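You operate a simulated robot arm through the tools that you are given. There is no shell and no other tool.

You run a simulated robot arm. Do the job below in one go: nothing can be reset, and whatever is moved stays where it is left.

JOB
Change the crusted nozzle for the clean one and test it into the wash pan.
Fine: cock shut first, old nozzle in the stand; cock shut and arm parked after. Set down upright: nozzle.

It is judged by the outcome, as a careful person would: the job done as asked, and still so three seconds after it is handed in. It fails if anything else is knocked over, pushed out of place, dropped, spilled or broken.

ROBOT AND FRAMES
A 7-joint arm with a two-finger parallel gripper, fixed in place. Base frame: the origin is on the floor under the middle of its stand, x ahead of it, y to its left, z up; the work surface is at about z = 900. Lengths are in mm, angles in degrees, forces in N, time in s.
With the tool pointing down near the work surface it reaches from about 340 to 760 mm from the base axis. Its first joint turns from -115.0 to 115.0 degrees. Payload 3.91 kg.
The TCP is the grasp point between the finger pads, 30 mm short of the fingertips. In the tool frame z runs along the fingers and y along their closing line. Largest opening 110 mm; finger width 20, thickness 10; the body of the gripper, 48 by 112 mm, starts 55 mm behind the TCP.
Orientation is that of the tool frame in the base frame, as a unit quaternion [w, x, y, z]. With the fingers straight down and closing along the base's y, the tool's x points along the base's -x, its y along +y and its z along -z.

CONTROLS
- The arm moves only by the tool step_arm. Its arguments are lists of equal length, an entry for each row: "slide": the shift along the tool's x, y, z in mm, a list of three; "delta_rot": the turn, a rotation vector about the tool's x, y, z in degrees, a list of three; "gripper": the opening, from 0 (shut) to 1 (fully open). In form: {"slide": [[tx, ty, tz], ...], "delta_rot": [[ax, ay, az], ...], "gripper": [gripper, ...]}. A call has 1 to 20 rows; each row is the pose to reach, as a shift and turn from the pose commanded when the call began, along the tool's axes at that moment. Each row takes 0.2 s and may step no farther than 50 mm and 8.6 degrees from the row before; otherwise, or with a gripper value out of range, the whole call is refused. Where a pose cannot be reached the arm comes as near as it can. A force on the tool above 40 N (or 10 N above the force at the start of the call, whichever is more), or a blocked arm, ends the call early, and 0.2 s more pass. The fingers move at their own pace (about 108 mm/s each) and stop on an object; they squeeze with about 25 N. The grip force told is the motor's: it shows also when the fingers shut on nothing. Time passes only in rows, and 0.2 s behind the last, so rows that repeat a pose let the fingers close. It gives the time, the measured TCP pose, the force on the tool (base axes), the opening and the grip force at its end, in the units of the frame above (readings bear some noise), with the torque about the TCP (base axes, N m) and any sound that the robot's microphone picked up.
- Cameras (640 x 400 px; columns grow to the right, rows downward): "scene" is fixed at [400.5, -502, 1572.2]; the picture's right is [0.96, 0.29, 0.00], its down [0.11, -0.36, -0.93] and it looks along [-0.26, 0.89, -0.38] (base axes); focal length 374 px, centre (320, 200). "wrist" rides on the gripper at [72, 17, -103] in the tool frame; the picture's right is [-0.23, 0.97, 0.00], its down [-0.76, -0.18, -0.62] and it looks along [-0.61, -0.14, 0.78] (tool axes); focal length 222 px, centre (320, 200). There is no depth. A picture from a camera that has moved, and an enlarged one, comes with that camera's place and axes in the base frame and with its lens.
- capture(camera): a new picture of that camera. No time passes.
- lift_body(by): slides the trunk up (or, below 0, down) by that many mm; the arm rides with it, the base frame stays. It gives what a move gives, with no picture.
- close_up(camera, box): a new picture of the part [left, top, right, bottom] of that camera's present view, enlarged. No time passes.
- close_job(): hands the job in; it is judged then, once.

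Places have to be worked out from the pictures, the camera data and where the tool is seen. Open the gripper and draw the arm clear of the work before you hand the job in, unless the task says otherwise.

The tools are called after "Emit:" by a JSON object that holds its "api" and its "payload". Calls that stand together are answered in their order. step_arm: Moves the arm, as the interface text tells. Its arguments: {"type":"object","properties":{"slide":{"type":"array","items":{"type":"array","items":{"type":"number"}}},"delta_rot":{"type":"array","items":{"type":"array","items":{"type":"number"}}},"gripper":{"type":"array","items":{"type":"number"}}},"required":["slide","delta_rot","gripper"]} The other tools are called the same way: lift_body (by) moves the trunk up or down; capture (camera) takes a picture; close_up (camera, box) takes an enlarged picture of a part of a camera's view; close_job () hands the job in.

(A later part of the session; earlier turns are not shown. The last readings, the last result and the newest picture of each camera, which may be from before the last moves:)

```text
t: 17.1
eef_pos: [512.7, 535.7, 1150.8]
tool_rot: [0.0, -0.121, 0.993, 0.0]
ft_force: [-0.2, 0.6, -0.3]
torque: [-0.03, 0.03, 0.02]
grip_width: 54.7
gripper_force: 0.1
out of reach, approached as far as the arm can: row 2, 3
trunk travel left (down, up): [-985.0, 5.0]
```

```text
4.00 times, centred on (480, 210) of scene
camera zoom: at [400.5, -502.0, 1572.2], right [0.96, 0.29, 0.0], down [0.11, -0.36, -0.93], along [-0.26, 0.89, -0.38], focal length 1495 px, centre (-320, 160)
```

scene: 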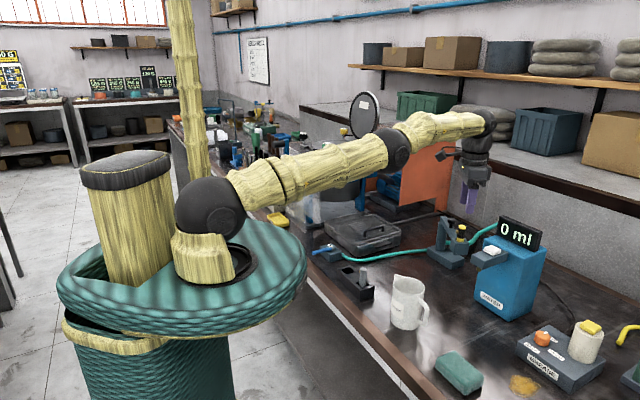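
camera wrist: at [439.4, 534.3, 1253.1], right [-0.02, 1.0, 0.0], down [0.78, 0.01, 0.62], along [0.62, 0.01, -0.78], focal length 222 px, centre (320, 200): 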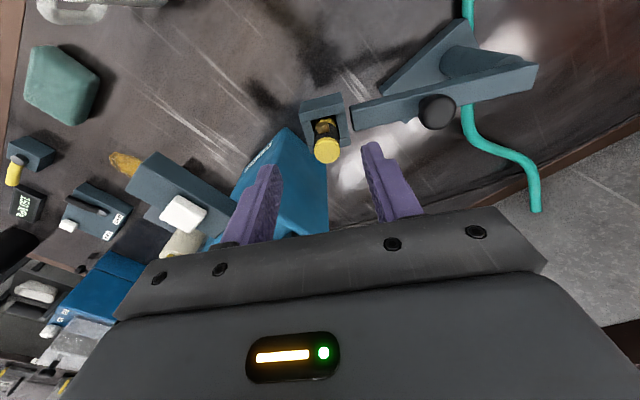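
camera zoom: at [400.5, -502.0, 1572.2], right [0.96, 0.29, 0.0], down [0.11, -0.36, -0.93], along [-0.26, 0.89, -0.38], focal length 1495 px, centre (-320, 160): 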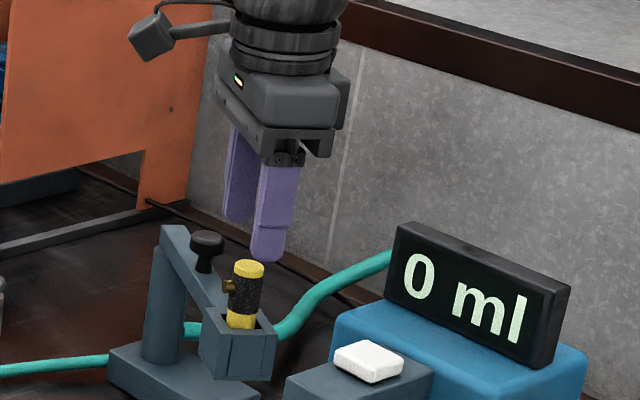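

Straight down, the arm tops out at radius ≈ 741, about 9 mm short. Tilting the tool ~8° about its closing axis (fingers leaning outward) keeps the pads parallel to the nozzle and gains reach, so I do that while centring.

Emit:
{"api": "step_arm", "payload": {"slide": [[0, 0, 0], [-4, 2.1, 0], [-8.1, 4.3, 0.8]], "delta_rot": [[0, -4, 0], [0, -8, 0], [0, -8, 0]], "gripper": [0.5, 0.5, 0.5]}}

Emit:
{"api": "capture", "payload": {"camera": "wrist"}}

Emit:
{"api": "close_up", "payload": {"camera": "wrist", "box": [270, 70, 398, 170]}}

```text
t: 17.9
eef_pos: [519.5, 540.8, 1149.7]
tool_rot: [0.069, -0.122, 0.99, 0.008]
ft_force: [-0.1, -0.2, -0.1]
torque: [-0.03, 0.03, -0.01]
grip_width: 54.8
gripper_force: 0.0
trunk travel left (down, up): [-985.0, 5.0]
```

```text
taken
camera wrist: at [433.0, 536.6, 1240.9], right [-0.02, 1.0, 0.03], down [0.69, -0.01, 0.72], along [0.72, 0.03, -0.69], focal length 222 px, centre (320, 200)
```

wrist: 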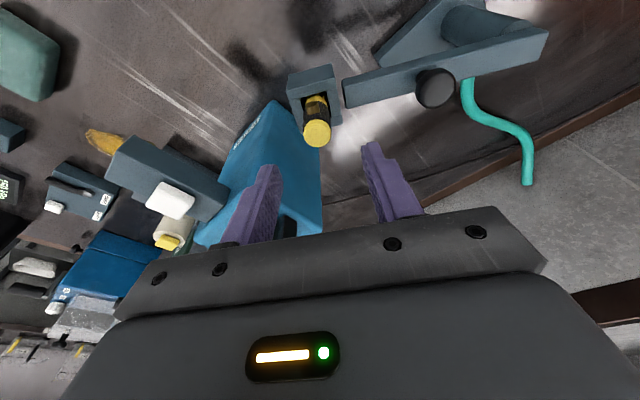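

```text
4.00 times, centred on (334, 120) of wrist
camera zoom: at [433.0, 536.6, 1240.9], right [-0.02, 1.0, 0.03], down [0.69, -0.01, 0.72], along [0.72, 0.03, -0.69], focal length 888 px, centre (264, 520)
```

zoom: 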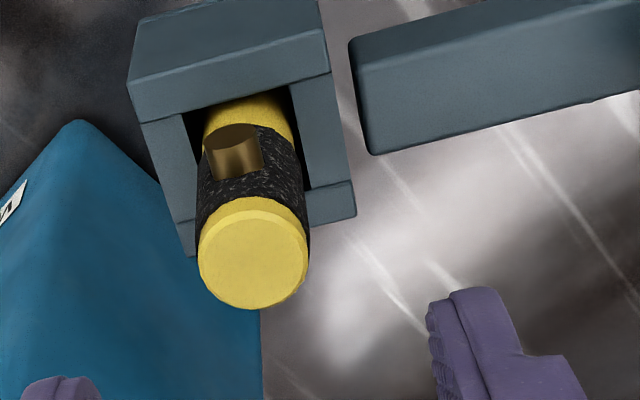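

Now the pose reaches: TCP (519.5, 540.8, 1149.7), tilted 8°. Near-range sighting puts the nozzle axis at about (518, 541); I descend vertically to TCP z ≈ 1100 and check the alignment.

Emit:
{"api": "step_arm", "payload": {"slide": [[4.1, 0.3, 24.5], [8.3, 0.6, 49], [8.3, 0.6, 49]], "delta_rot": [[0, 0, 0], [0, 0, 0], [0, 0, 0]], "gripper": [0.5, 0.5, 0.5]}}

Emit:
{"api": "capture", "payload": {"camera": "wrist"}}

Emit:
{"api": "close_up", "payload": {"camera": "wrist", "box": [240, 100, 420, 230]}}

Emit:
{"api": "close_up", "payload": {"camera": "scene", "box": [420, 170, 520, 250]}}

```text
t: 18.8
eef_pos: [517.8, 542.1, 1100.8]
tool_rot: [0.069, -0.121, 0.99, 0.009]
ft_force: [-0.4, 0.0, 0.1]
torque: [0.0, 0.0, 0.01]
grip_width: 55.1
gripper_force: 0.1
trunk travel left (down, up): [-985.0, 5.0]
```

```text
taken
camera wrist: at [431.0, 536.9, 1191.3], right [-0.02, 1.0, 0.03], down [0.69, -0.01, 0.72], along [0.72, 0.04, -0.69], focal length 222 px, centre (320, 200)
```

wrist: 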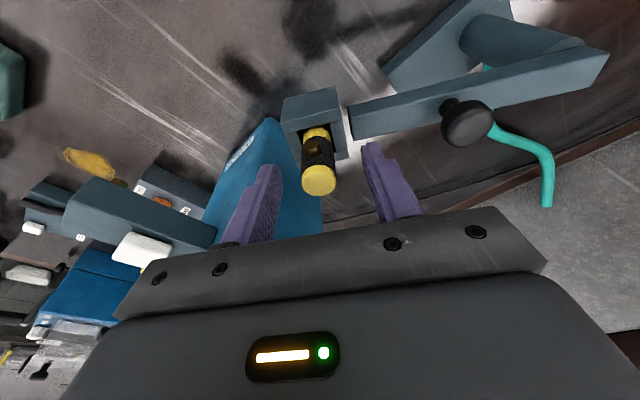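

```text
3.08 times, centred on (330, 165) of wrist
camera zoom: at [431.0, 536.9, 1191.3], right [-0.02, 1.0, 0.03], down [0.69, -0.01, 0.72], along [0.72, 0.04, -0.69], focal length 684 px, centre (289, 308)
```

zoom: 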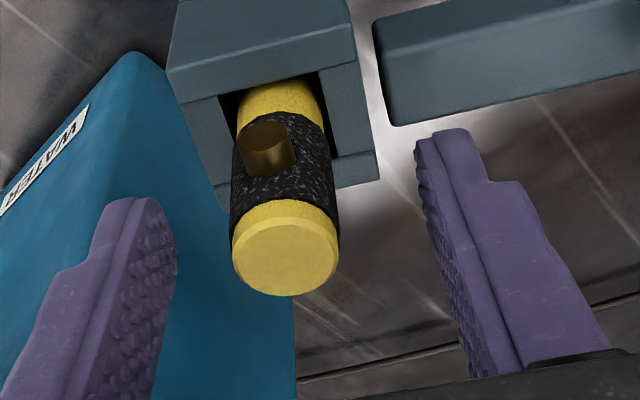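

```text
5.00 times, centred on (470, 210) of scene
camera zoom: at [400.5, -502.0, 1572.2], right [0.96, 0.29, 0.0], down [0.11, -0.36, -0.93], along [-0.26, 0.89, -0.38], focal length 1869 px, centre (-430, 150)
```

zoom: 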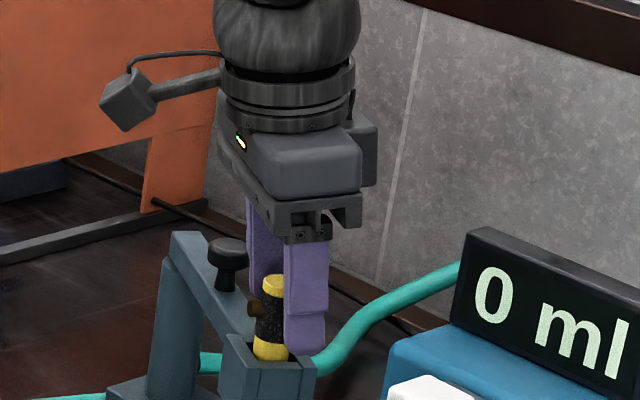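

Aligned within ~1 mm: nozzle (519, 541.7) vs TCP (517.8, 542.1), fingertips clear of socket and bar. I lower to TCP z ≈ 1088 and close on the old nozzle.

Emit:
{"api": "step_arm", "payload": {"slide": [[0.5, -0.2, 6.4], [1.1, -0.4, 12.8], [1.1, -0.4, 12.8], [1.1, -0.4, 12.8], [1.1, -0.4, 12.8], [1.1, -0.4, 12.8]], "delta_rot": [[0, 0, 0], [0, 0, 0], [0, 0, 0], [0, 0, 0], [0, 0, 0], [0, 0, 0]], "gripper": [0.5, 0.5, 0.5, 0.1, 0.1, 0.1]}}

Emit:
{"api": "close_up", "payload": {"camera": "wrist", "box": [240, 100, 420, 230]}}

Emit:
{"api": "close_up", "payload": {"camera": "scene", "box": [420, 170, 520, 250]}}

```text
t: 20.1
eef_pos: [519.1, 540.4, 1088.4]
tool_rot: [0.068, -0.122, 0.99, 0.009]
ft_force: [0.1, 1.2, 0.4]
torque: [0.04, 0.03, 0.0]
grip_width: 18.4
gripper_force: 25.6
trunk travel left (down, up): [-985.0, 5.0]
```

```text
3.08 times, centred on (330, 165) of wrist
camera zoom: at [431.7, 536.4, 1178.7], right [-0.02, 1.0, 0.03], down [0.69, -0.01, 0.72], along [0.72, 0.03, -0.69], focal length 684 px, centre (289, 308)
```

zoom: 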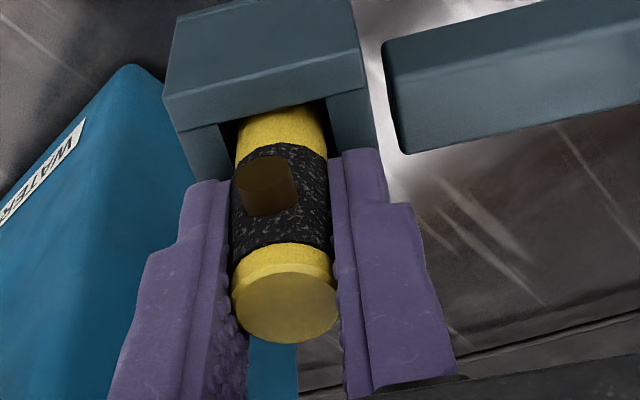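

```text
5.00 times, centred on (470, 210) of scene
camera zoom: at [400.5, -502.0, 1572.2], right [0.96, 0.29, 0.0], down [0.11, -0.36, -0.93], along [-0.26, 0.89, -0.38], focal length 1869 px, centre (-430, 150)
```

zoom: 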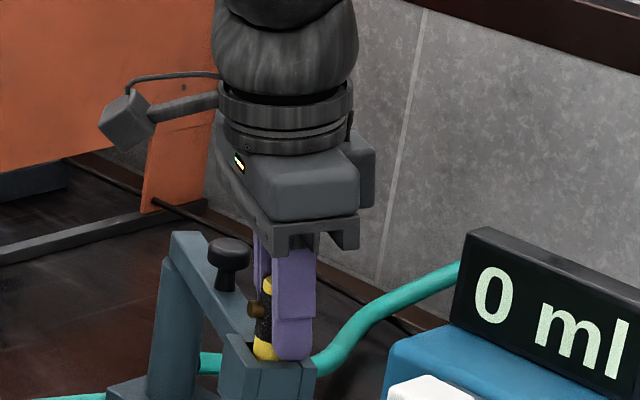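

Gripped (18.4 mm, 25 N). I lift straight up slowly, watching for sticking.

Emit:
{"api": "step_arm", "payload": {"slide": [[-0.7, 0, -5], [-1.4, 0, -9.9], [-2.8, 0, -19.8], [-4.2, 0, -29.7]], "delta_rot": [[0, 0, 0], [0, 0, 0], [0, 0, 0], [0, 0, 0]], "gripper": [0.1, 0.1, 0.1, 0.1]}}

Emit:
{"api": "close_up", "payload": {"camera": "wrist", "box": [240, 100, 420, 230]}}

Emit:
{"api": "close_up", "payload": {"camera": "scene", "box": [420, 170, 520, 250]}}

```text
t: 21.1
eef_pos: [520.3, 541.3, 1115.9]
tool_rot: [0.069, -0.122, 0.99, 0.009]
ft_force: [0.3, -0.3, 0.0]
torque: [-0.02, -0.04, 0.03]
grip_width: 18.3
gripper_force: 24.8
trunk travel left (down, up): [-985.0, 5.0]
```

```text
3.08 times, centred on (330, 165) of wrist
camera zoom: at [431.8, 536.9, 1208.7], right [-0.02, 1.0, 0.03], down [0.69, -0.01, 0.72], along [0.72, 0.03, -0.69], focal length 684 px, centre (289, 308)
```

zoom: 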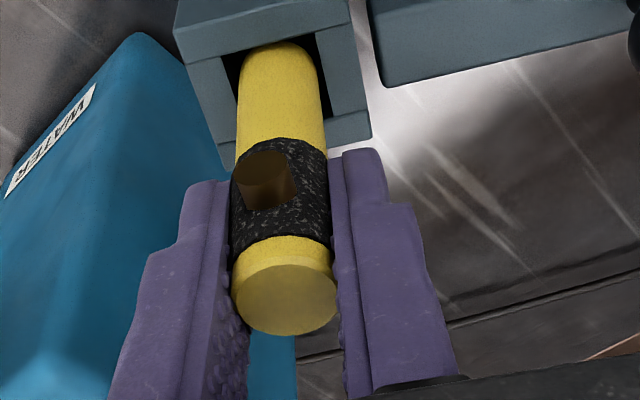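

```text
5.00 times, centred on (470, 210) of scene
camera zoom: at [400.5, -502.0, 1572.2], right [0.96, 0.29, 0.0], down [0.11, -0.36, -0.93], along [-0.26, 0.89, -0.38], focal length 1869 px, centre (-430, 150)
```

zoom: 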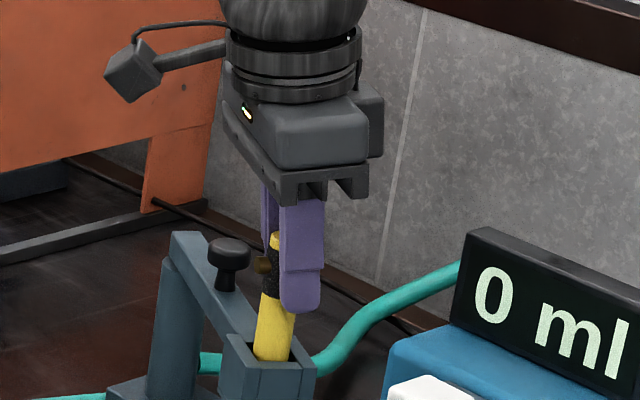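

The nozzle comes up freely and no water appears. I continue straight up another 45 mm until its foot clears the socket.

Emit:
{"api": "step_arm", "payload": {"slide": [[-2.1, 0, -14.9], [-4.2, 0, -29.7], [-6.2, 0, -44.6]], "delta_rot": [[0, 0, 0], [0, 0, 0], [0, 0, 0]], "gripper": [0.1, 0.1, 0.1]}}

Emit:
{"api": "capture", "payload": {"camera": "wrist"}}

Emit:
{"api": "close_up", "payload": {"camera": "wrist", "box": [240, 60, 420, 200]}}

Emit:
{"api": "close_up", "payload": {"camera": "scene", "box": [420, 150, 540, 250]}}

```text
t: 21.9
eef_pos: [518.4, 539.7, 1163.7]
tool_rot: [0.069, -0.122, 0.99, 0.009]
ft_force: [0.2, 0.0, -0.5]
torque: [0.03, 0.0, -0.01]
grip_width: 18.4
gripper_force: 25.4
trunk travel left (down, up): [-985.0, 5.0]
```

```text
taken
camera wrist: at [431.9, 536.3, 1254.4], right [-0.02, 1.0, 0.03], down [0.69, -0.01, 0.72], along [0.72, 0.03, -0.69], focal length 222 px, centre (320, 200)
```

wrist: 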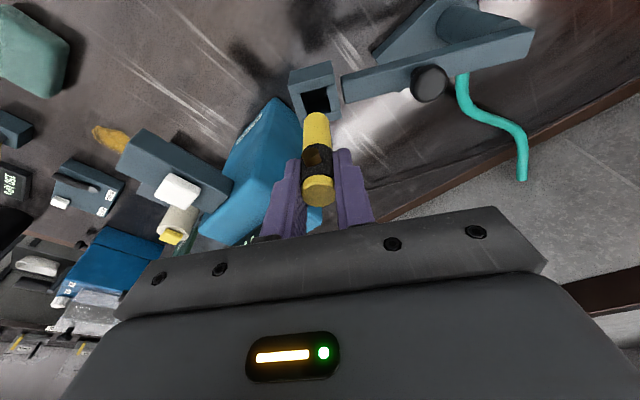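

```text
2.86 times, centred on (330, 130) of wrist
camera zoom: at [431.9, 536.3, 1254.4], right [-0.02, 1.0, 0.03], down [0.69, -0.01, 0.72], along [0.72, 0.03, -0.69], focal length 635 px, centre (291, 400)
```

zoom: 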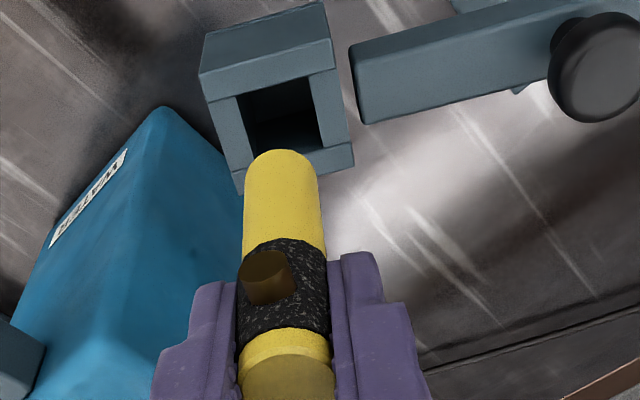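

```text
4.00 times, centred on (480, 200) of scene
camera zoom: at [400.5, -502.0, 1572.2], right [0.96, 0.29, 0.0], down [0.11, -0.36, -0.93], along [-0.26, 0.89, -0.38], focal length 1495 px, centre (-320, 200)
```

zoom: 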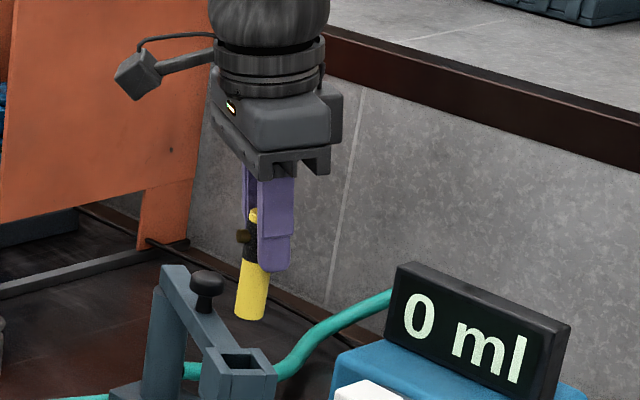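

The old nozzle is out, foot at z ≈ 1092, and the socket is empty and dry; socket opening ≈ 24 mm square centred at about (518, 540.6). I carry the nozzle level to above the stand's empty pocket near (203, 473).

Emit:
{"api": "step_arm", "payload": {"slide": [[39.8, 1.5, -5.6], [79.7, 3, -11.2], [119.5, 4.6, -16.8], [159.4, 6.1, -22.4], [199.2, 7.6, -28], [239, 9.2, -33.5], [278.9, 10.7, -39.1], [318.7, 12.2, -44.7], [318.7, 12.2, -44.7]], "delta_rot": [[0, 0, 0], [0, 0, 0], [0, 0, 0], [0, 0, 0], [0, 0, 0], [0, 0, 0], [0, 0, 0], [0, 0, 0], [0, 0, 0]], "gripper": [0.1, 0.1, 0.1, 0.1, 0.1, 0.1, 0.1, 0.1, 0.1]}}

Emit:
{"api": "capture", "payload": {"camera": "wrist"}}

Emit:
{"api": "close_up", "payload": {"camera": "wrist", "box": [240, 0, 420, 200]}}

Emit:
{"api": "capture", "payload": {"camera": "scene"}}

```text
t: 23.9
eef_pos: [204.0, 476.0, 1163.1]
tool_rot: [0.069, -0.122, 0.99, 0.008]
ft_force: [-0.3, -0.7, -0.2]
torque: [0.03, 0.01, 0.01]
grip_width: 18.7
gripper_force: 25.0
trunk travel left (down, up): [-985.0, 5.0]
```

```text
taken
camera wrist: at [117.5, 471.4, 1254.2], right [-0.02, 1.0, 0.03], down [0.69, -0.01, 0.72], along [0.72, 0.03, -0.69], focal length 222 px, centre (320, 200)
```

wrist: 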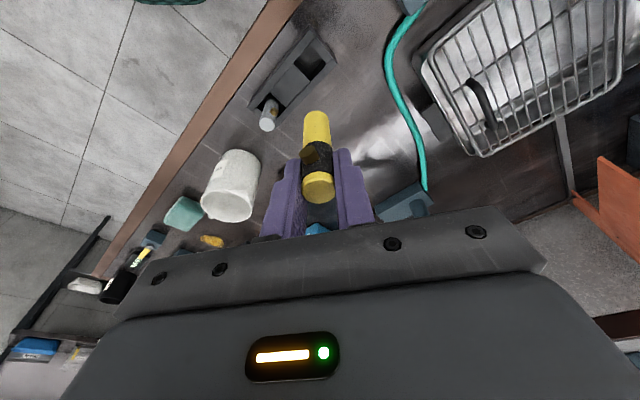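

```text
2.00 times, centred on (330, 100) of wrist
camera zoom: at [117.5, 471.4, 1254.2], right [-0.02, 1.0, 0.03], down [0.69, -0.01, 0.72], along [0.72, 0.03, -0.69], focal length 444 px, centre (300, 400)
```

zoom: 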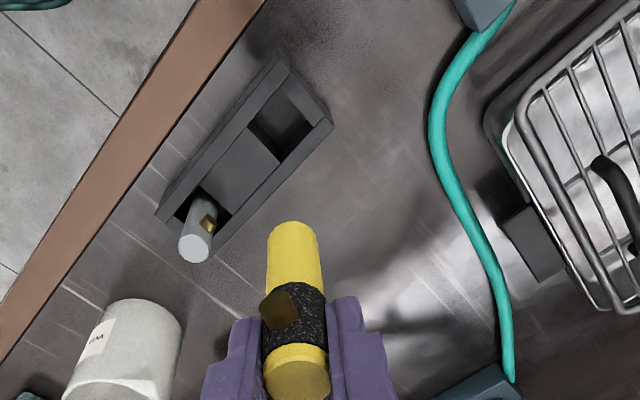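

```text
taken
```

scene: 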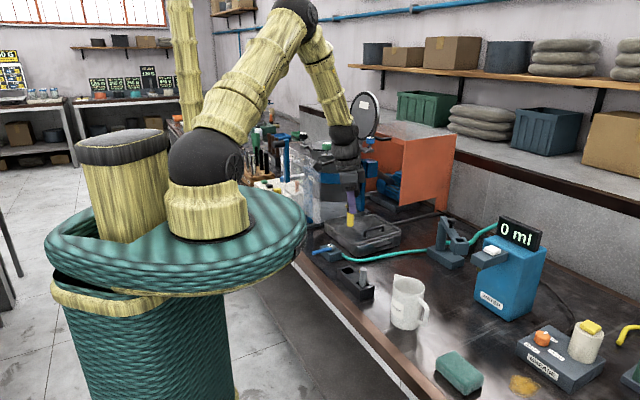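

Over the stand. I zoom on the pocket and the clean nozzle to fix coordinates precisely.

Emit:
{"api": "close_up", "payload": {"camera": "wrist", "box": [275, 20, 345, 90]}}

Emit:
{"api": "close_up", "payload": {"camera": "wrist", "box": [240, 70, 310, 140]}}

Emit:
{"api": "close_up", "payload": {"camera": "scene", "box": [325, 205, 405, 305]}}

```text
5.71 times, centred on (310, 55) of wrist
camera zoom: at [117.5, 471.4, 1254.2], right [-0.02, 1.0, 0.03], down [0.69, -0.01, 0.72], along [0.72, 0.03, -0.69], focal length 1269 px, centre (377, 1029)
```

zoom: 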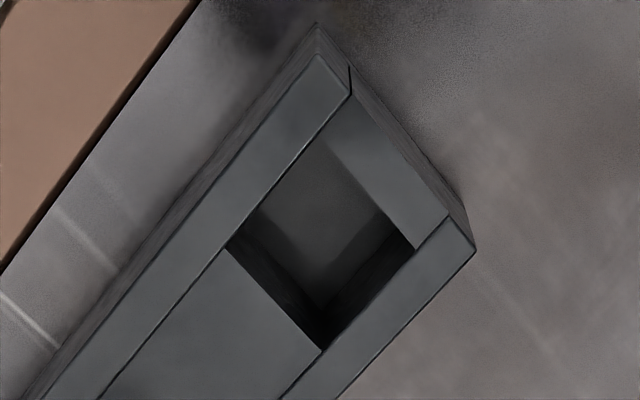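

```text
5.71 times, centred on (275, 105) of wrist
camera zoom: at [117.5, 471.4, 1254.2], right [-0.02, 1.0, 0.03], down [0.69, -0.01, 0.72], along [0.72, 0.03, -0.69], focal length 1269 px, centre (577, 743)
```

zoom: 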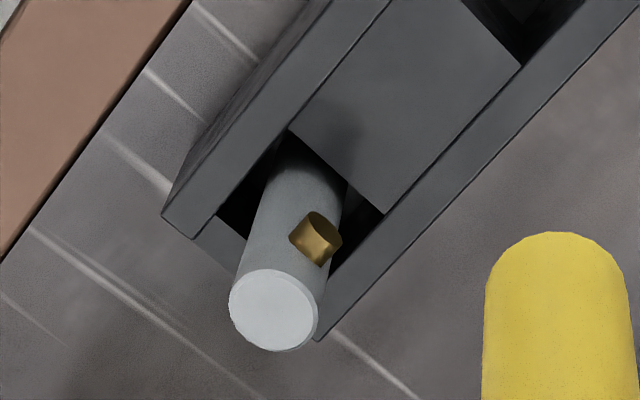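

```text
4.00 times, centred on (365, 255) of scene
camera zoom: at [400.5, -502.0, 1572.2], right [0.96, 0.29, 0.0], down [0.11, -0.36, -0.93], along [-0.26, 0.89, -0.38], focal length 1495 px, centre (140, -20)
```

zoom: 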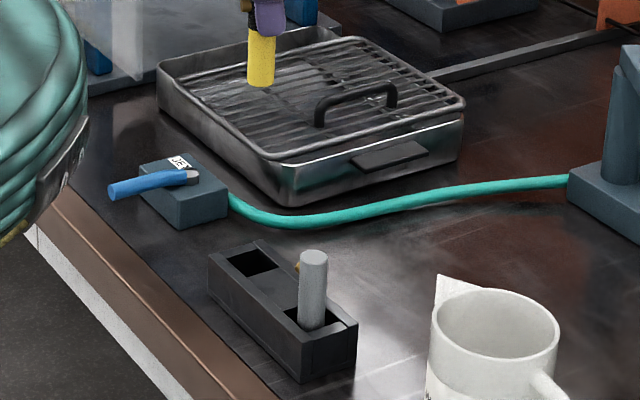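

Pocket centre ≈ (203, 472); the clean nozzle stands at (261.5, 414.5) with its brass tip toward ≈ 137°. I lower the old nozzle until its foot is just above the stand (TCP z ≈ 1010) and check alignment.

Emit:
{"api": "step_arm", "payload": {"slide": [[5.8, -0.9, 37.8], [11.5, -1.8, 75.6], [17.3, -2.6, 113.5], [23.1, -3.5, 151.3], [23.1, -3.5, 151.3]], "delta_rot": [[0, 0, 0], [0, 0, 0], [0, 0, 0], [0, 0, 0], [0, 0, 0]], "gripper": [0.1, 0.1, 0.1, 0.1, 0.1]}}

Emit:
{"api": "capture", "payload": {"camera": "wrist"}}

Emit:
{"api": "close_up", "payload": {"camera": "wrist", "box": [240, 60, 400, 220]}}

Emit:
{"api": "close_up", "payload": {"camera": "scene", "box": [325, 205, 405, 305]}}

```text
t: 25.1
eef_pos: [202.7, 470.5, 1008.4]
tool_rot: [0.069, -0.122, 0.99, 0.009]
ft_force: [-0.6, -0.2, -0.6]
torque: [0.03, 0.03, -0.03]
grip_width: 18.3
gripper_force: 24.6
trunk travel left (down, up): [-985.0, 5.0]
```

```text
taken
camera wrist: at [115.2, 466.1, 1101.0], right [-0.02, 1.0, 0.03], down [0.69, -0.01, 0.72], along [0.72, 0.04, -0.69], focal length 222 px, centre (320, 200)
```

wrist: 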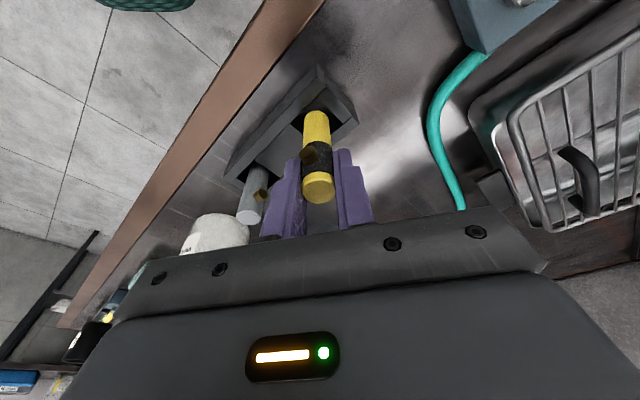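

```text
2.50 times, centred on (320, 140) of wrist
camera zoom: at [115.2, 466.1, 1101.0], right [-0.02, 1.0, 0.03], down [0.69, -0.01, 0.72], along [0.72, 0.04, -0.69], focal length 555 px, centre (320, 350)
```

zoom: 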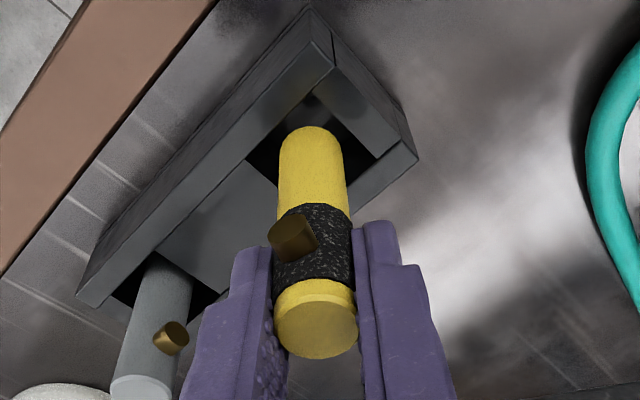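

```text
4.00 times, centred on (365, 255) of scene
camera zoom: at [400.5, -502.0, 1572.2], right [0.96, 0.29, 0.0], down [0.11, -0.36, -0.93], along [-0.26, 0.89, -0.38], focal length 1495 px, centre (140, -20)
```

zoom: 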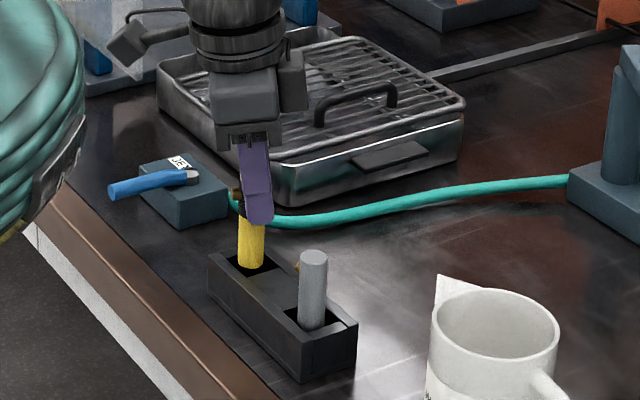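

Foot is centred over the pocket. I lower into it to TCP z ≈ 980, expecting floor contact at about 976.

Emit:
{"api": "step_arm", "payload": {"slide": [[1.1, 0.5, 9.3], [2.1, 0.9, 18.5], [3.2, 1.4, 27.8]], "delta_rot": [[0, 0, 0], [0, 0, 0], [0, 0, 0]], "gripper": [0.1, 0.1, 0.1]}}

Emit:
{"api": "close_up", "payload": {"camera": "wrist", "box": [240, 60, 400, 220]}}

Emit:
{"api": "close_up", "payload": {"camera": "scene", "box": [325, 205, 405, 305]}}

```text
t: 25.9
eef_pos: [202.8, 472.8, 982.8]
tool_rot: [0.068, -0.122, 0.99, 0.009]
ft_force: [-0.3, 0.4, -0.6]
torque: [0.02, -0.03, 0.0]
grip_width: 18.5
gripper_force: 25.2
trunk travel left (down, up): [-985.0, 5.0]
```

```text
2.50 times, centred on (320, 140) of wrist
camera zoom: at [115.8, 468.6, 1073.1], right [-0.02, 1.0, 0.03], down [0.69, -0.01, 0.72], along [0.72, 0.03, -0.69], focal length 555 px, centre (320, 350)
```

zoom: 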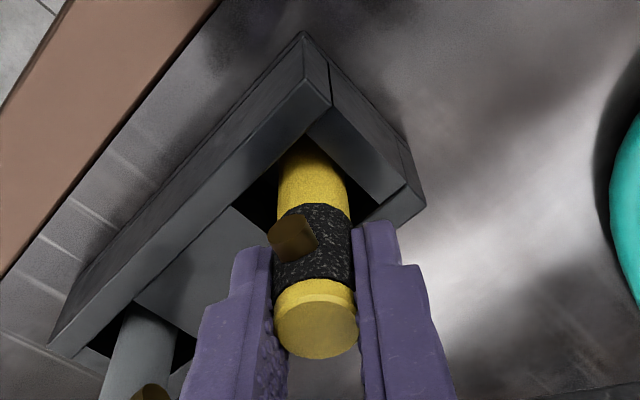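

```text
4.00 times, centred on (365, 255) of scene
camera zoom: at [400.5, -502.0, 1572.2], right [0.96, 0.29, 0.0], down [0.11, -0.36, -0.93], along [-0.26, 0.89, -0.38], focal length 1495 px, centre (140, -20)
```

zoom: 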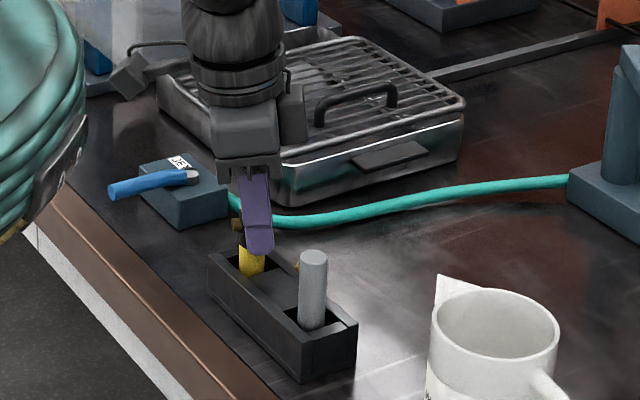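

Inside the pocket, no contact yet. I lower in small steps looking for floor contact.

Emit:
{"api": "step_arm", "payload": {"slide": [[0.2, 0, 1.5], [0.4, 0, 3], [0.6, 0, 4.5]], "delta_rot": [[0, 0, 0], [0, 0, 0], [0, 0, 0]], "gripper": [0.1, 0.1, 0.1]}}

```text
t: 26.8
eef_pos: [203.4, 473.2, 978.5]
tool_rot: [0.07, -0.123, 0.99, 0.009]
ft_force: [-0.1, 0.2, 18.2]
torque: [-0.05, 0.05, -0.04]
grip_width: 18.9
gripper_force: 25.0
trunk travel left (down, up): [-985.0, 5.0]
```

Floor contact (18 N). I ease off 1 mm, then open the fingers to release the nozzle upright.

Emit:
{"api": "step_arm", "payload": {"slide": [[-0.15, 0, -1.2], [-0.15, 0, -1.2], [-0.15, 0, -1.2], [-0.15, 0, -1.2]], "delta_rot": [[0, 0, 0], [0, 0, 0], [0, 0, 0], [0, 0, 0]], "gripper": [0.1, 0.3, 0.45, 0.45]}}

Emit:
{"api": "close_up", "payload": {"camera": "wrist", "box": [220, 60, 420, 220]}}

Emit:
{"api": "close_up", "payload": {"camera": "scene", "box": [325, 205, 405, 305]}}

```text
t: 27.8
eef_pos: [202.4, 471.2, 977.5]
tool_rot: [0.07, -0.121, 0.99, 0.008]
ft_force: [0.0, 0.4, -0.6]
torque: [0.03, 0.02, 0.01]
grip_width: 49.4
gripper_force: 0.1
trunk travel left (down, up): [-985.0, 5.0]
```

```text
2.50 times, centred on (320, 140) of wrist
camera zoom: at [116.1, 468.0, 1069.3], right [-0.02, 1.0, 0.03], down [0.69, -0.01, 0.72], along [0.72, 0.03, -0.69], focal length 555 px, centre (320, 350)
```

zoom: 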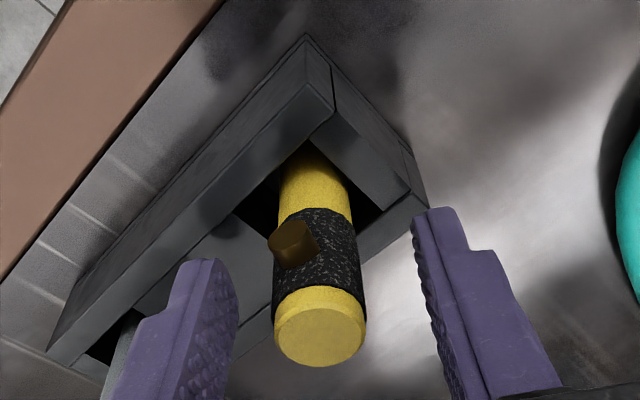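

```text
4.00 times, centred on (365, 255) of scene
camera zoom: at [400.5, -502.0, 1572.2], right [0.96, 0.29, 0.0], down [0.11, -0.36, -0.93], along [-0.26, 0.89, -0.38], focal length 1495 px, centre (140, -20)
```

zoom: 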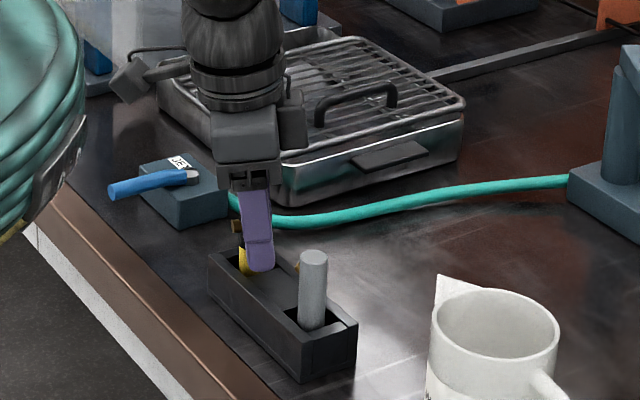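

The old nozzle stands upright in the stand, released. I rise 110 mm, then move over the clean nozzle while yawing −56° (same tilt) so the pads will straddle its brass tip squarely.

Emit:
{"api": "step_arm", "payload": {"slide": [[-5.1, 0, -36.3], [-10.1, -0.1, -72.6], [-15.2, -0.1, -108.9], [-21.4, -10, -108], [-27.5, -19.9, -107.2], [-33.7, -29.8, -106.3], [-39.8, -39.7, -105.4], [-46, -49.6, -104.5], [-52.1, -59.5, -103.7], [-58.3, -69.4, -102.8], [-58.3, -69.4, -102.8]], "delta_rot": [[0, 0, 0], [0, 0, 0], [0, 0, 0], [1.11, 0, 7.91], [2.22, 0, 15.83], [3.33, 0, 23.74], [4.43, 0, 31.66], [5.54, 0, 39.57], [6.65, 0, 47.49], [7.76, 0, 55.4], [7.76, 0, 55.4]], "gripper": [0.45, 0.45, 0.45, 0.45, 0.45, 0.45, 0.45, 0.45, 0.45, 0.45, 0.45]}}

Emit:
{"api": "capture", "payload": {"camera": "wrist"}}

Emit:
{"api": "close_up", "payload": {"camera": "wrist", "box": [260, 60, 380, 180]}}

Emit:
{"api": "close_up", "payload": {"camera": "scene", "box": [325, 205, 405, 305]}}

```text
t: 30.1
eef_pos: [263.0, 416.2, 1087.5]
tool_rot: [0.065, 0.358, 0.931, -0.026]
ft_force: [0.1, -0.4, -0.1]
torque: [0.0, -0.03, 0.0]
grip_width: 49.5
gripper_force: 0.1
trunk travel left (down, up): [-985.0, 5.0]
```

```text
taken
camera wrist: at [209.9, 486.3, 1179.1], right [0.82, 0.57, 0.03], down [0.38, -0.58, 0.72], along [0.43, -0.58, -0.69], focal length 222 px, centre (320, 200)
```

wrist: 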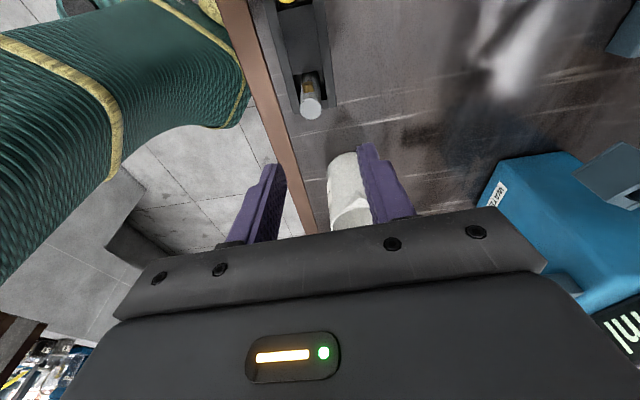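

```text
3.33 times, centred on (320, 120) of wrist
camera zoom: at [209.9, 486.3, 1179.1], right [0.82, 0.57, 0.03], down [0.38, -0.58, 0.72], along [0.43, -0.58, -0.69], focal length 740 px, centre (320, 467)
```

zoom: 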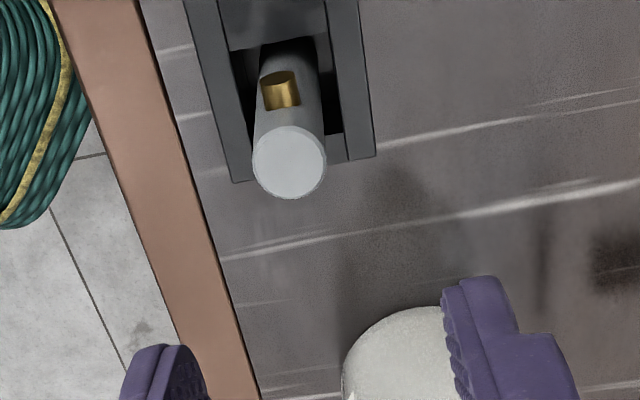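

```text
4.00 times, centred on (365, 255) of scene
camera zoom: at [400.5, -502.0, 1572.2], right [0.96, 0.29, 0.0], down [0.11, -0.36, -0.93], along [-0.26, 0.89, -0.38], focal length 1495 px, centre (140, -20)
```

zoom: 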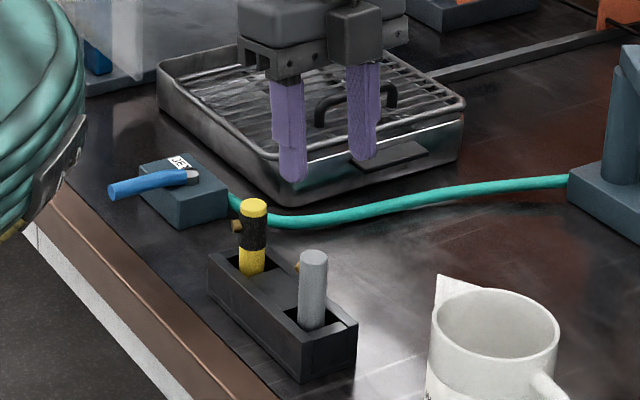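

Old nozzle is upright in its pocket. The clean one sights at about (260.5, 413.8), brass ≈ 135°, matching the tool yaw. I descend to just above its top.

Emit:
{"api": "step_arm", "payload": {"slide": [[5.4, -1.7, 37.3], [10.8, -3.3, 74.7], [10.8, -3.3, 74.7]], "delta_rot": [[0, 0, 0], [0, 0, 0], [0, 0, 0]], "gripper": [0.45, 0.45, 0.45]}}

Emit:
{"api": "capture", "payload": {"camera": "wrist"}}

Emit:
{"api": "close_up", "payload": {"camera": "wrist", "box": [240, 90, 400, 220]}}

Emit:
{"api": "close_up", "payload": {"camera": "scene", "box": [325, 205, 405, 305]}}

```text
t: 30.9
eef_pos: [259.8, 411.7, 1011.8]
tool_rot: [0.066, 0.357, 0.931, -0.024]
ft_force: [-0.3, 1.1, 0.2]
torque: [0.01, -0.02, 0.04]
grip_width: 49.7
gripper_force: 0.1
trunk travel left (down, up): [-985.0, 5.0]
```

```text
taken
camera wrist: at [206.5, 482.7, 1103.6], right [0.82, 0.57, 0.03], down [0.38, -0.58, 0.72], along [0.43, -0.58, -0.69], focal length 222 px, centre (320, 200)
```

wrist: 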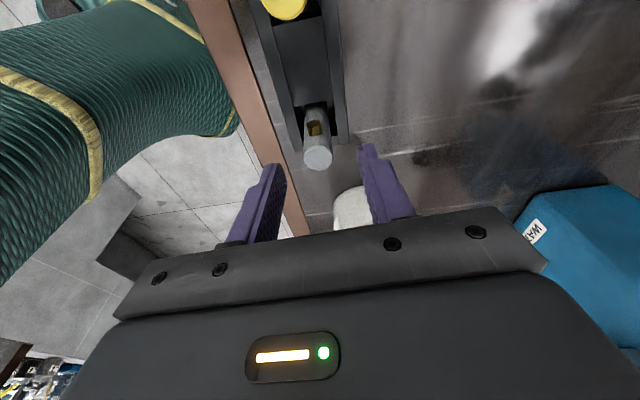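

```text
3.08 times, centred on (320, 155) of wrist
camera zoom: at [206.5, 482.7, 1103.6], right [0.82, 0.57, 0.03], down [0.38, -0.58, 0.72], along [0.43, -0.58, -0.69], focal length 684 px, centre (320, 338)
```

zoom: 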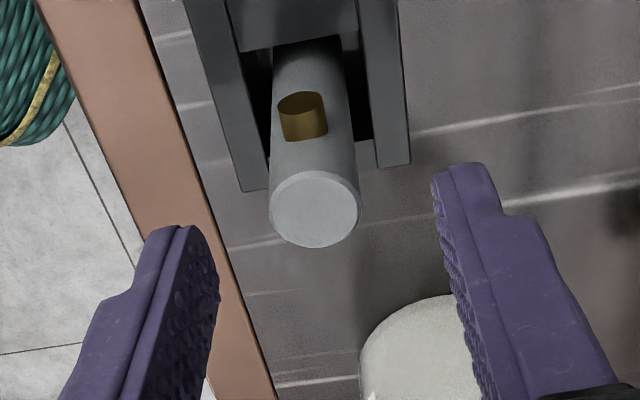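

```text
4.00 times, centred on (365, 255) of scene
camera zoom: at [400.5, -502.0, 1572.2], right [0.96, 0.29, 0.0], down [0.11, -0.36, -0.93], along [-0.26, 0.89, -0.38], focal length 1495 px, centre (140, -20)
```

zoom: 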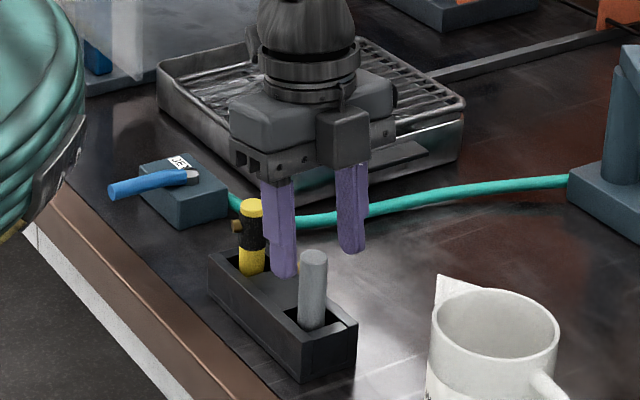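

Centred within a millimetre. I lower 35 mm around the nozzle and close.

Emit:
{"api": "step_arm", "payload": {"slide": [[2.2, 0, 17.7], [4.5, 0, 35.4], [4.5, 0, 35.4], [4.5, 0, 35.4], [4.5, 0, 35.4], [4.5, 0, 35.4]], "delta_rot": [[0, 0, 0], [0, 0, 0], [0, 0, 0], [0, 0, 0], [0, 0, 0], [0, 0, 0]], "gripper": [0.45, 0.45, 0.45, 0.1, 0.1, 0.1]}}

Emit:
{"api": "close_up", "payload": {"camera": "wrist", "box": [240, 90, 400, 220]}}

Emit:
{"api": "close_up", "payload": {"camera": "scene", "box": [325, 205, 405, 305]}}

```text
t: 32.4
eef_pos: [259.2, 412.7, 977.1]
tool_rot: [0.066, 0.357, 0.932, -0.025]
ft_force: [-0.6, 0.9, 0.5]
torque: [0.03, 0.01, -0.02]
grip_width: 18.4
gripper_force: 24.9
trunk travel left (down, up): [-985.0, 5.0]
```

```text
3.08 times, centred on (320, 155) of wrist
camera zoom: at [207.6, 483.0, 1068.0], right [0.82, 0.57, 0.03], down [0.38, -0.58, 0.72], along [0.43, -0.58, -0.69], focal length 684 px, centre (320, 338)
```

zoom: 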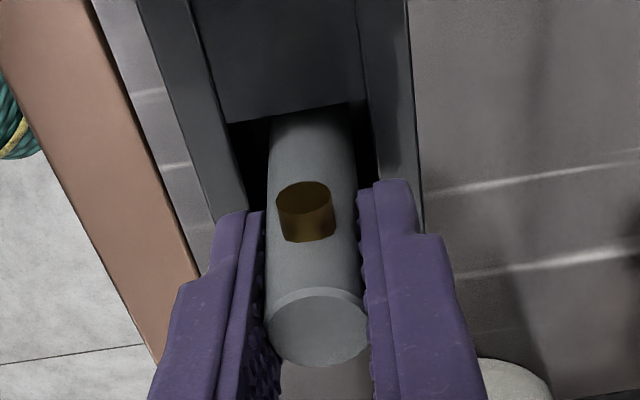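

```text
4.00 times, centred on (365, 255) of scene
camera zoom: at [400.5, -502.0, 1572.2], right [0.96, 0.29, 0.0], down [0.11, -0.36, -0.93], along [-0.26, 0.89, -0.38], focal length 1495 px, centre (140, -20)
```

zoom: 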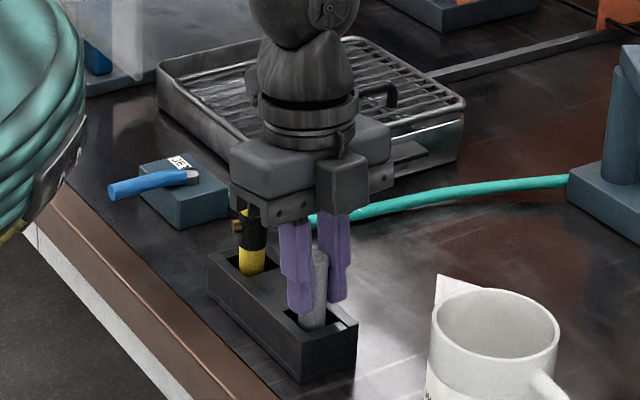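

Clean nozzle gripped (18.4 mm). I lift it straight up 188 mm.

Emit:
{"api": "step_arm", "payload": {"slide": [[-5.2, -0.1, -37.2], [-10.5, -0.2, -74.4], [-15.7, -0.2, -111.7], [-21, -0.3, -148.9], [-26.2, -0.4, -186.1]], "delta_rot": [[0, 0, 0], [0, 0, 0], [0, 0, 0], [0, 0, 0], [0, 0, 0]], "gripper": [0.1, 0.1, 0.1, 0.1, 0.1]}}

Emit:
{"api": "capture", "payload": {"camera": "scene"}}

```text
t: 33.5
eef_pos: [259.6, 411.3, 1165.5]
tool_rot: [0.065, 0.358, 0.931, -0.025]
ft_force: [-0.3, 0.6, -0.5]
torque: [0.01, 0.0, 0.0]
grip_width: 18.6
gripper_force: 24.7
trunk travel left (down, up): [-985.0, 5.0]
```

```text
taken
```

scene: 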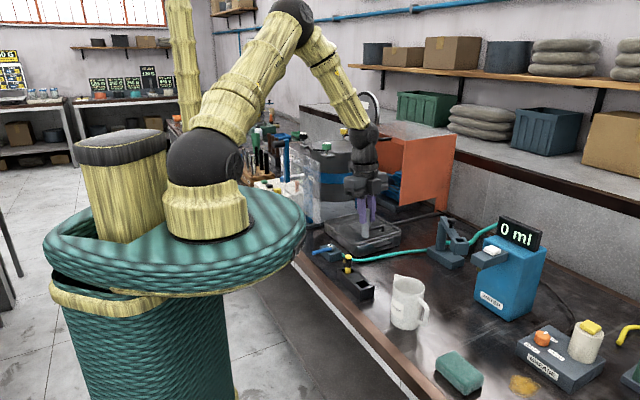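

Clean nozzle is up at z ≈ 1165. I carry it to above the socket while yawing back 58°, so its brass tip will be square to the bar as the old one's was.

Emit:
{"api": "step_arm", "payload": {"slide": [[-13.1, 33.6, 1.8], [-26.1, 67.3, 3.6], [-39.2, 100.9, 5.3], [-52.3, 134.6, 7.1], [-65.3, 168.2, 8.9], [-78.4, 201.8, 10.7], [-91.4, 235.5, 12.4], [-104.5, 269.1, 14.2], [-104.5, 269.1, 14.2]], "delta_rot": [[-1.01, 0, -7.18], [-2.02, 0, -14.36], [-3.04, 0, -21.5], [-4.05, 0, -28.7], [-5.06, 0, -35.9], [-6.07, 0, -43.1], [-7.09, 0, -50.2], [-8.1, 0, -57.4], [-8.1, 0, -57.4]], "gripper": [0.1, 0.1, 0.1, 0.1, 0.1, 0.1, 0.1, 0.1, 0.1]}}

Emit:
{"api": "capture", "payload": {"camera": "wrist"}}

Emit:
{"api": "close_up", "payload": {"camera": "wrist", "box": [250, 40, 410, 200]}}

Emit:
{"api": "close_up", "payload": {"camera": "scene", "box": [420, 150, 540, 250]}}

```text
t: 35.5
eef_pos: [517.6, 544.0, 1166.8]
tool_rot: [0.069, -0.139, 0.988, 0.01]
ft_force: [-0.8, 0.7, 0.2]
torque: [-0.01, 0.03, 0.01]
grip_width: 18.4
gripper_force: 25.2
trunk travel left (down, up): [-985.0, 5.0]
```

```text
taken
camera wrist: at [430.7, 536.1, 1257.8], right [-0.05, 1.0, 0.03], down [0.69, 0.01, 0.72], along [0.72, 0.06, -0.69], focal length 222 px, centre (320, 200)
```

wrist: 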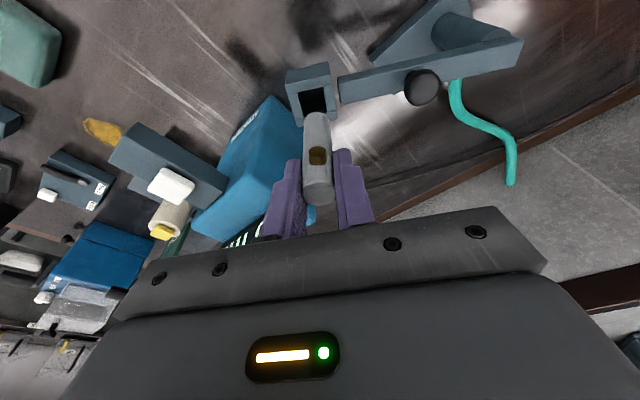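

```text
2.50 times, centred on (330, 120) of wrist
camera zoom: at [430.7, 536.1, 1257.8], right [-0.05, 1.0, 0.03], down [0.69, 0.01, 0.72], along [0.72, 0.06, -0.69], focal length 555 px, centre (295, 400)
```

zoom: 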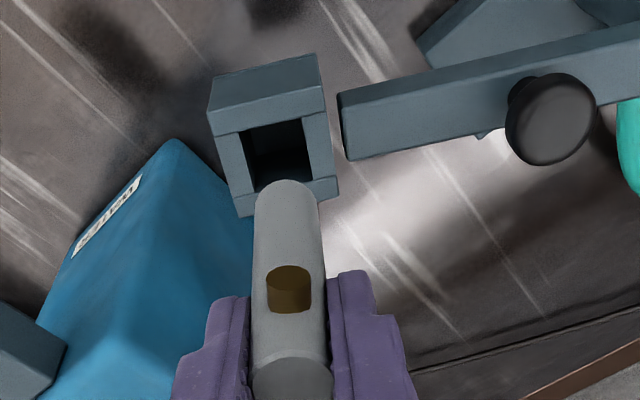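

```text
4.00 times, centred on (480, 200) of scene
camera zoom: at [400.5, -502.0, 1572.2], right [0.96, 0.29, 0.0], down [0.11, -0.36, -0.93], along [-0.26, 0.89, -0.38], focal length 1495 px, centre (-320, 200)
```

zoom: 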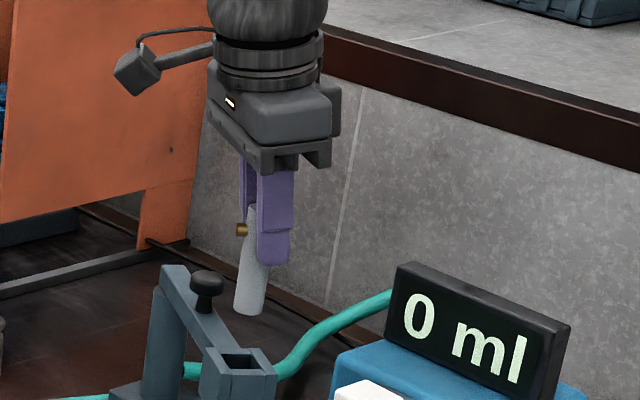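

Brass tip of the clean nozzle faces ≈ 196°, square to the bar. The socket centre sights at about (518.2, 541.2) and the TCP is ~2.5 mm off in y; I correct and lower until the foot is just above the socket.

Emit:
{"api": "step_arm", "payload": {"slide": [[2.8, -1.4, 19.3], [5.6, -2.8, 38.6], [5.6, -2.8, 38.6], [5.6, -2.8, 38.6]], "delta_rot": [[0, 0, 0], [0, 0, 0], [0, 0, 0], [0, 0, 0]], "gripper": [0.1, 0.1, 0.1, 0.1]}}

Emit:
{"api": "close_up", "payload": {"camera": "wrist", "box": [270, 70, 370, 170]}}

Emit:
{"api": "close_up", "payload": {"camera": "scene", "box": [440, 200, 500, 250]}}

```text
t: 36.5
eef_pos: [519.9, 540.4, 1127.1]
tool_rot: [0.068, -0.14, 0.988, 0.01]
ft_force: [1.0, 0.0, -1.0]
torque: [0.04, 0.02, -0.03]
grip_width: 18.5
gripper_force: 24.8
trunk travel left (down, up): [-985.0, 5.0]
```

```text
4.00 times, centred on (320, 120) of wrist
camera zoom: at [432.1, 533.3, 1217.5], right [-0.05, 1.0, 0.03], down [0.69, 0.01, 0.72], along [0.72, 0.06, -0.69], focal length 888 px, centre (320, 520)
```

zoom: 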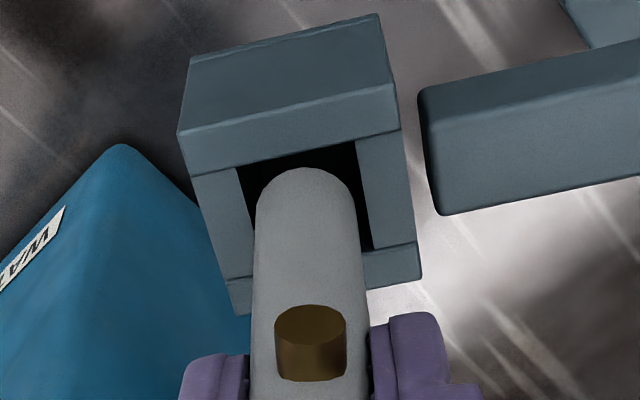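

```text
8.00 times, centred on (470, 225) of scene
camera zoom: at [400.5, -502.0, 1572.2], right [0.96, 0.29, 0.0], down [0.11, -0.36, -0.93], along [-0.26, 0.89, -0.38], focal length 2990 px, centre (-880, 0)
```

zoom: 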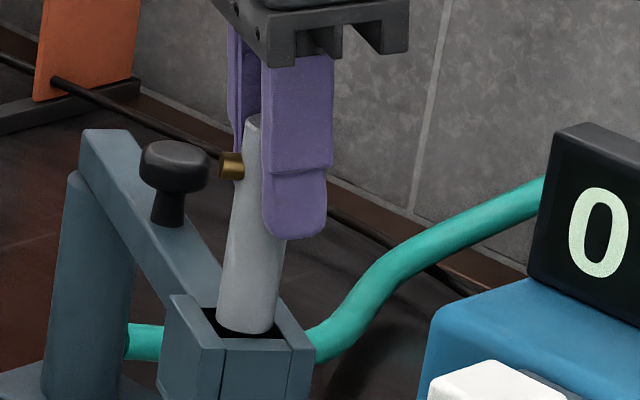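

Foot is right at the socket mouth and centred along the bar; it sits ~1 mm toward the back, so I shift 1 mm and lower 8 mm, checking force.

Emit:
{"api": "step_arm", "payload": {"slide": [[1, 0.4, 0], [1.5, 0.5, 4], [2, 0.5, 7.8]], "delta_rot": [[0, 0, 0], [0, 0, 0], [0, 0, 0]], "gripper": [0.1, 0.1, 0.1]}}

Emit:
{"api": "close_up", "payload": {"camera": "wrist", "box": [270, 70, 370, 170]}}

Emit:
{"api": "close_up", "payload": {"camera": "scene", "box": [440, 200, 500, 250]}}

```text
t: 37.4
eef_pos: [516.9, 541.0, 1119.5]
tool_rot: [0.069, -0.139, 0.988, 0.01]
ft_force: [-0.1, 0.2, -0.6]
torque: [0.01, -0.01, -0.02]
grip_width: 18.3
gripper_force: 25.0
trunk travel left (down, up): [-985.0, 5.0]
```

```text
4.00 times, centred on (320, 120) of wrist
camera zoom: at [430.7, 533.0, 1209.4], right [-0.05, 1.0, 0.03], down [0.69, 0.01, 0.72], along [0.72, 0.06, -0.69], focal length 888 px, centre (320, 520)
```

zoom: 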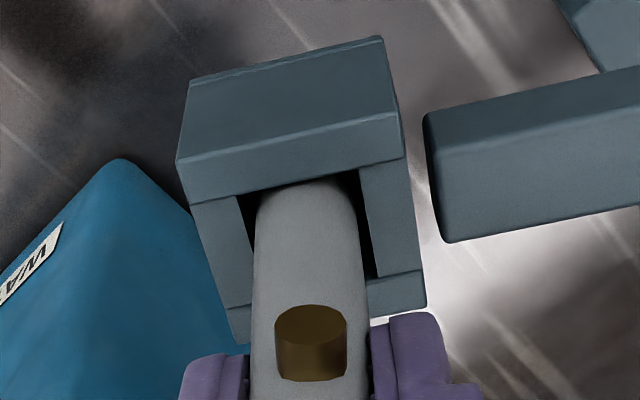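

```text
8.00 times, centred on (470, 225) of scene
camera zoom: at [400.5, -502.0, 1572.2], right [0.96, 0.29, 0.0], down [0.11, -0.36, -0.93], along [-0.26, 0.89, -0.38], focal length 2990 px, centre (-880, 0)
```

zoom: 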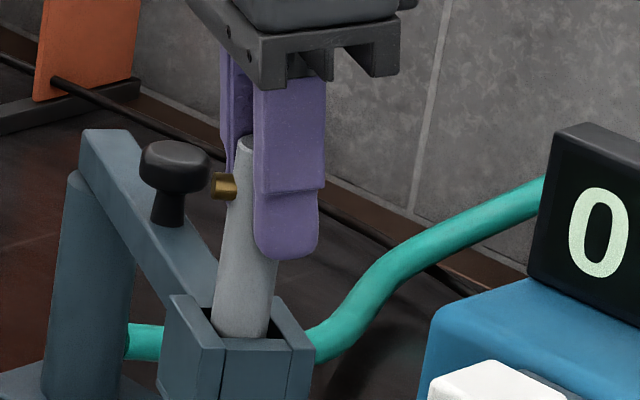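

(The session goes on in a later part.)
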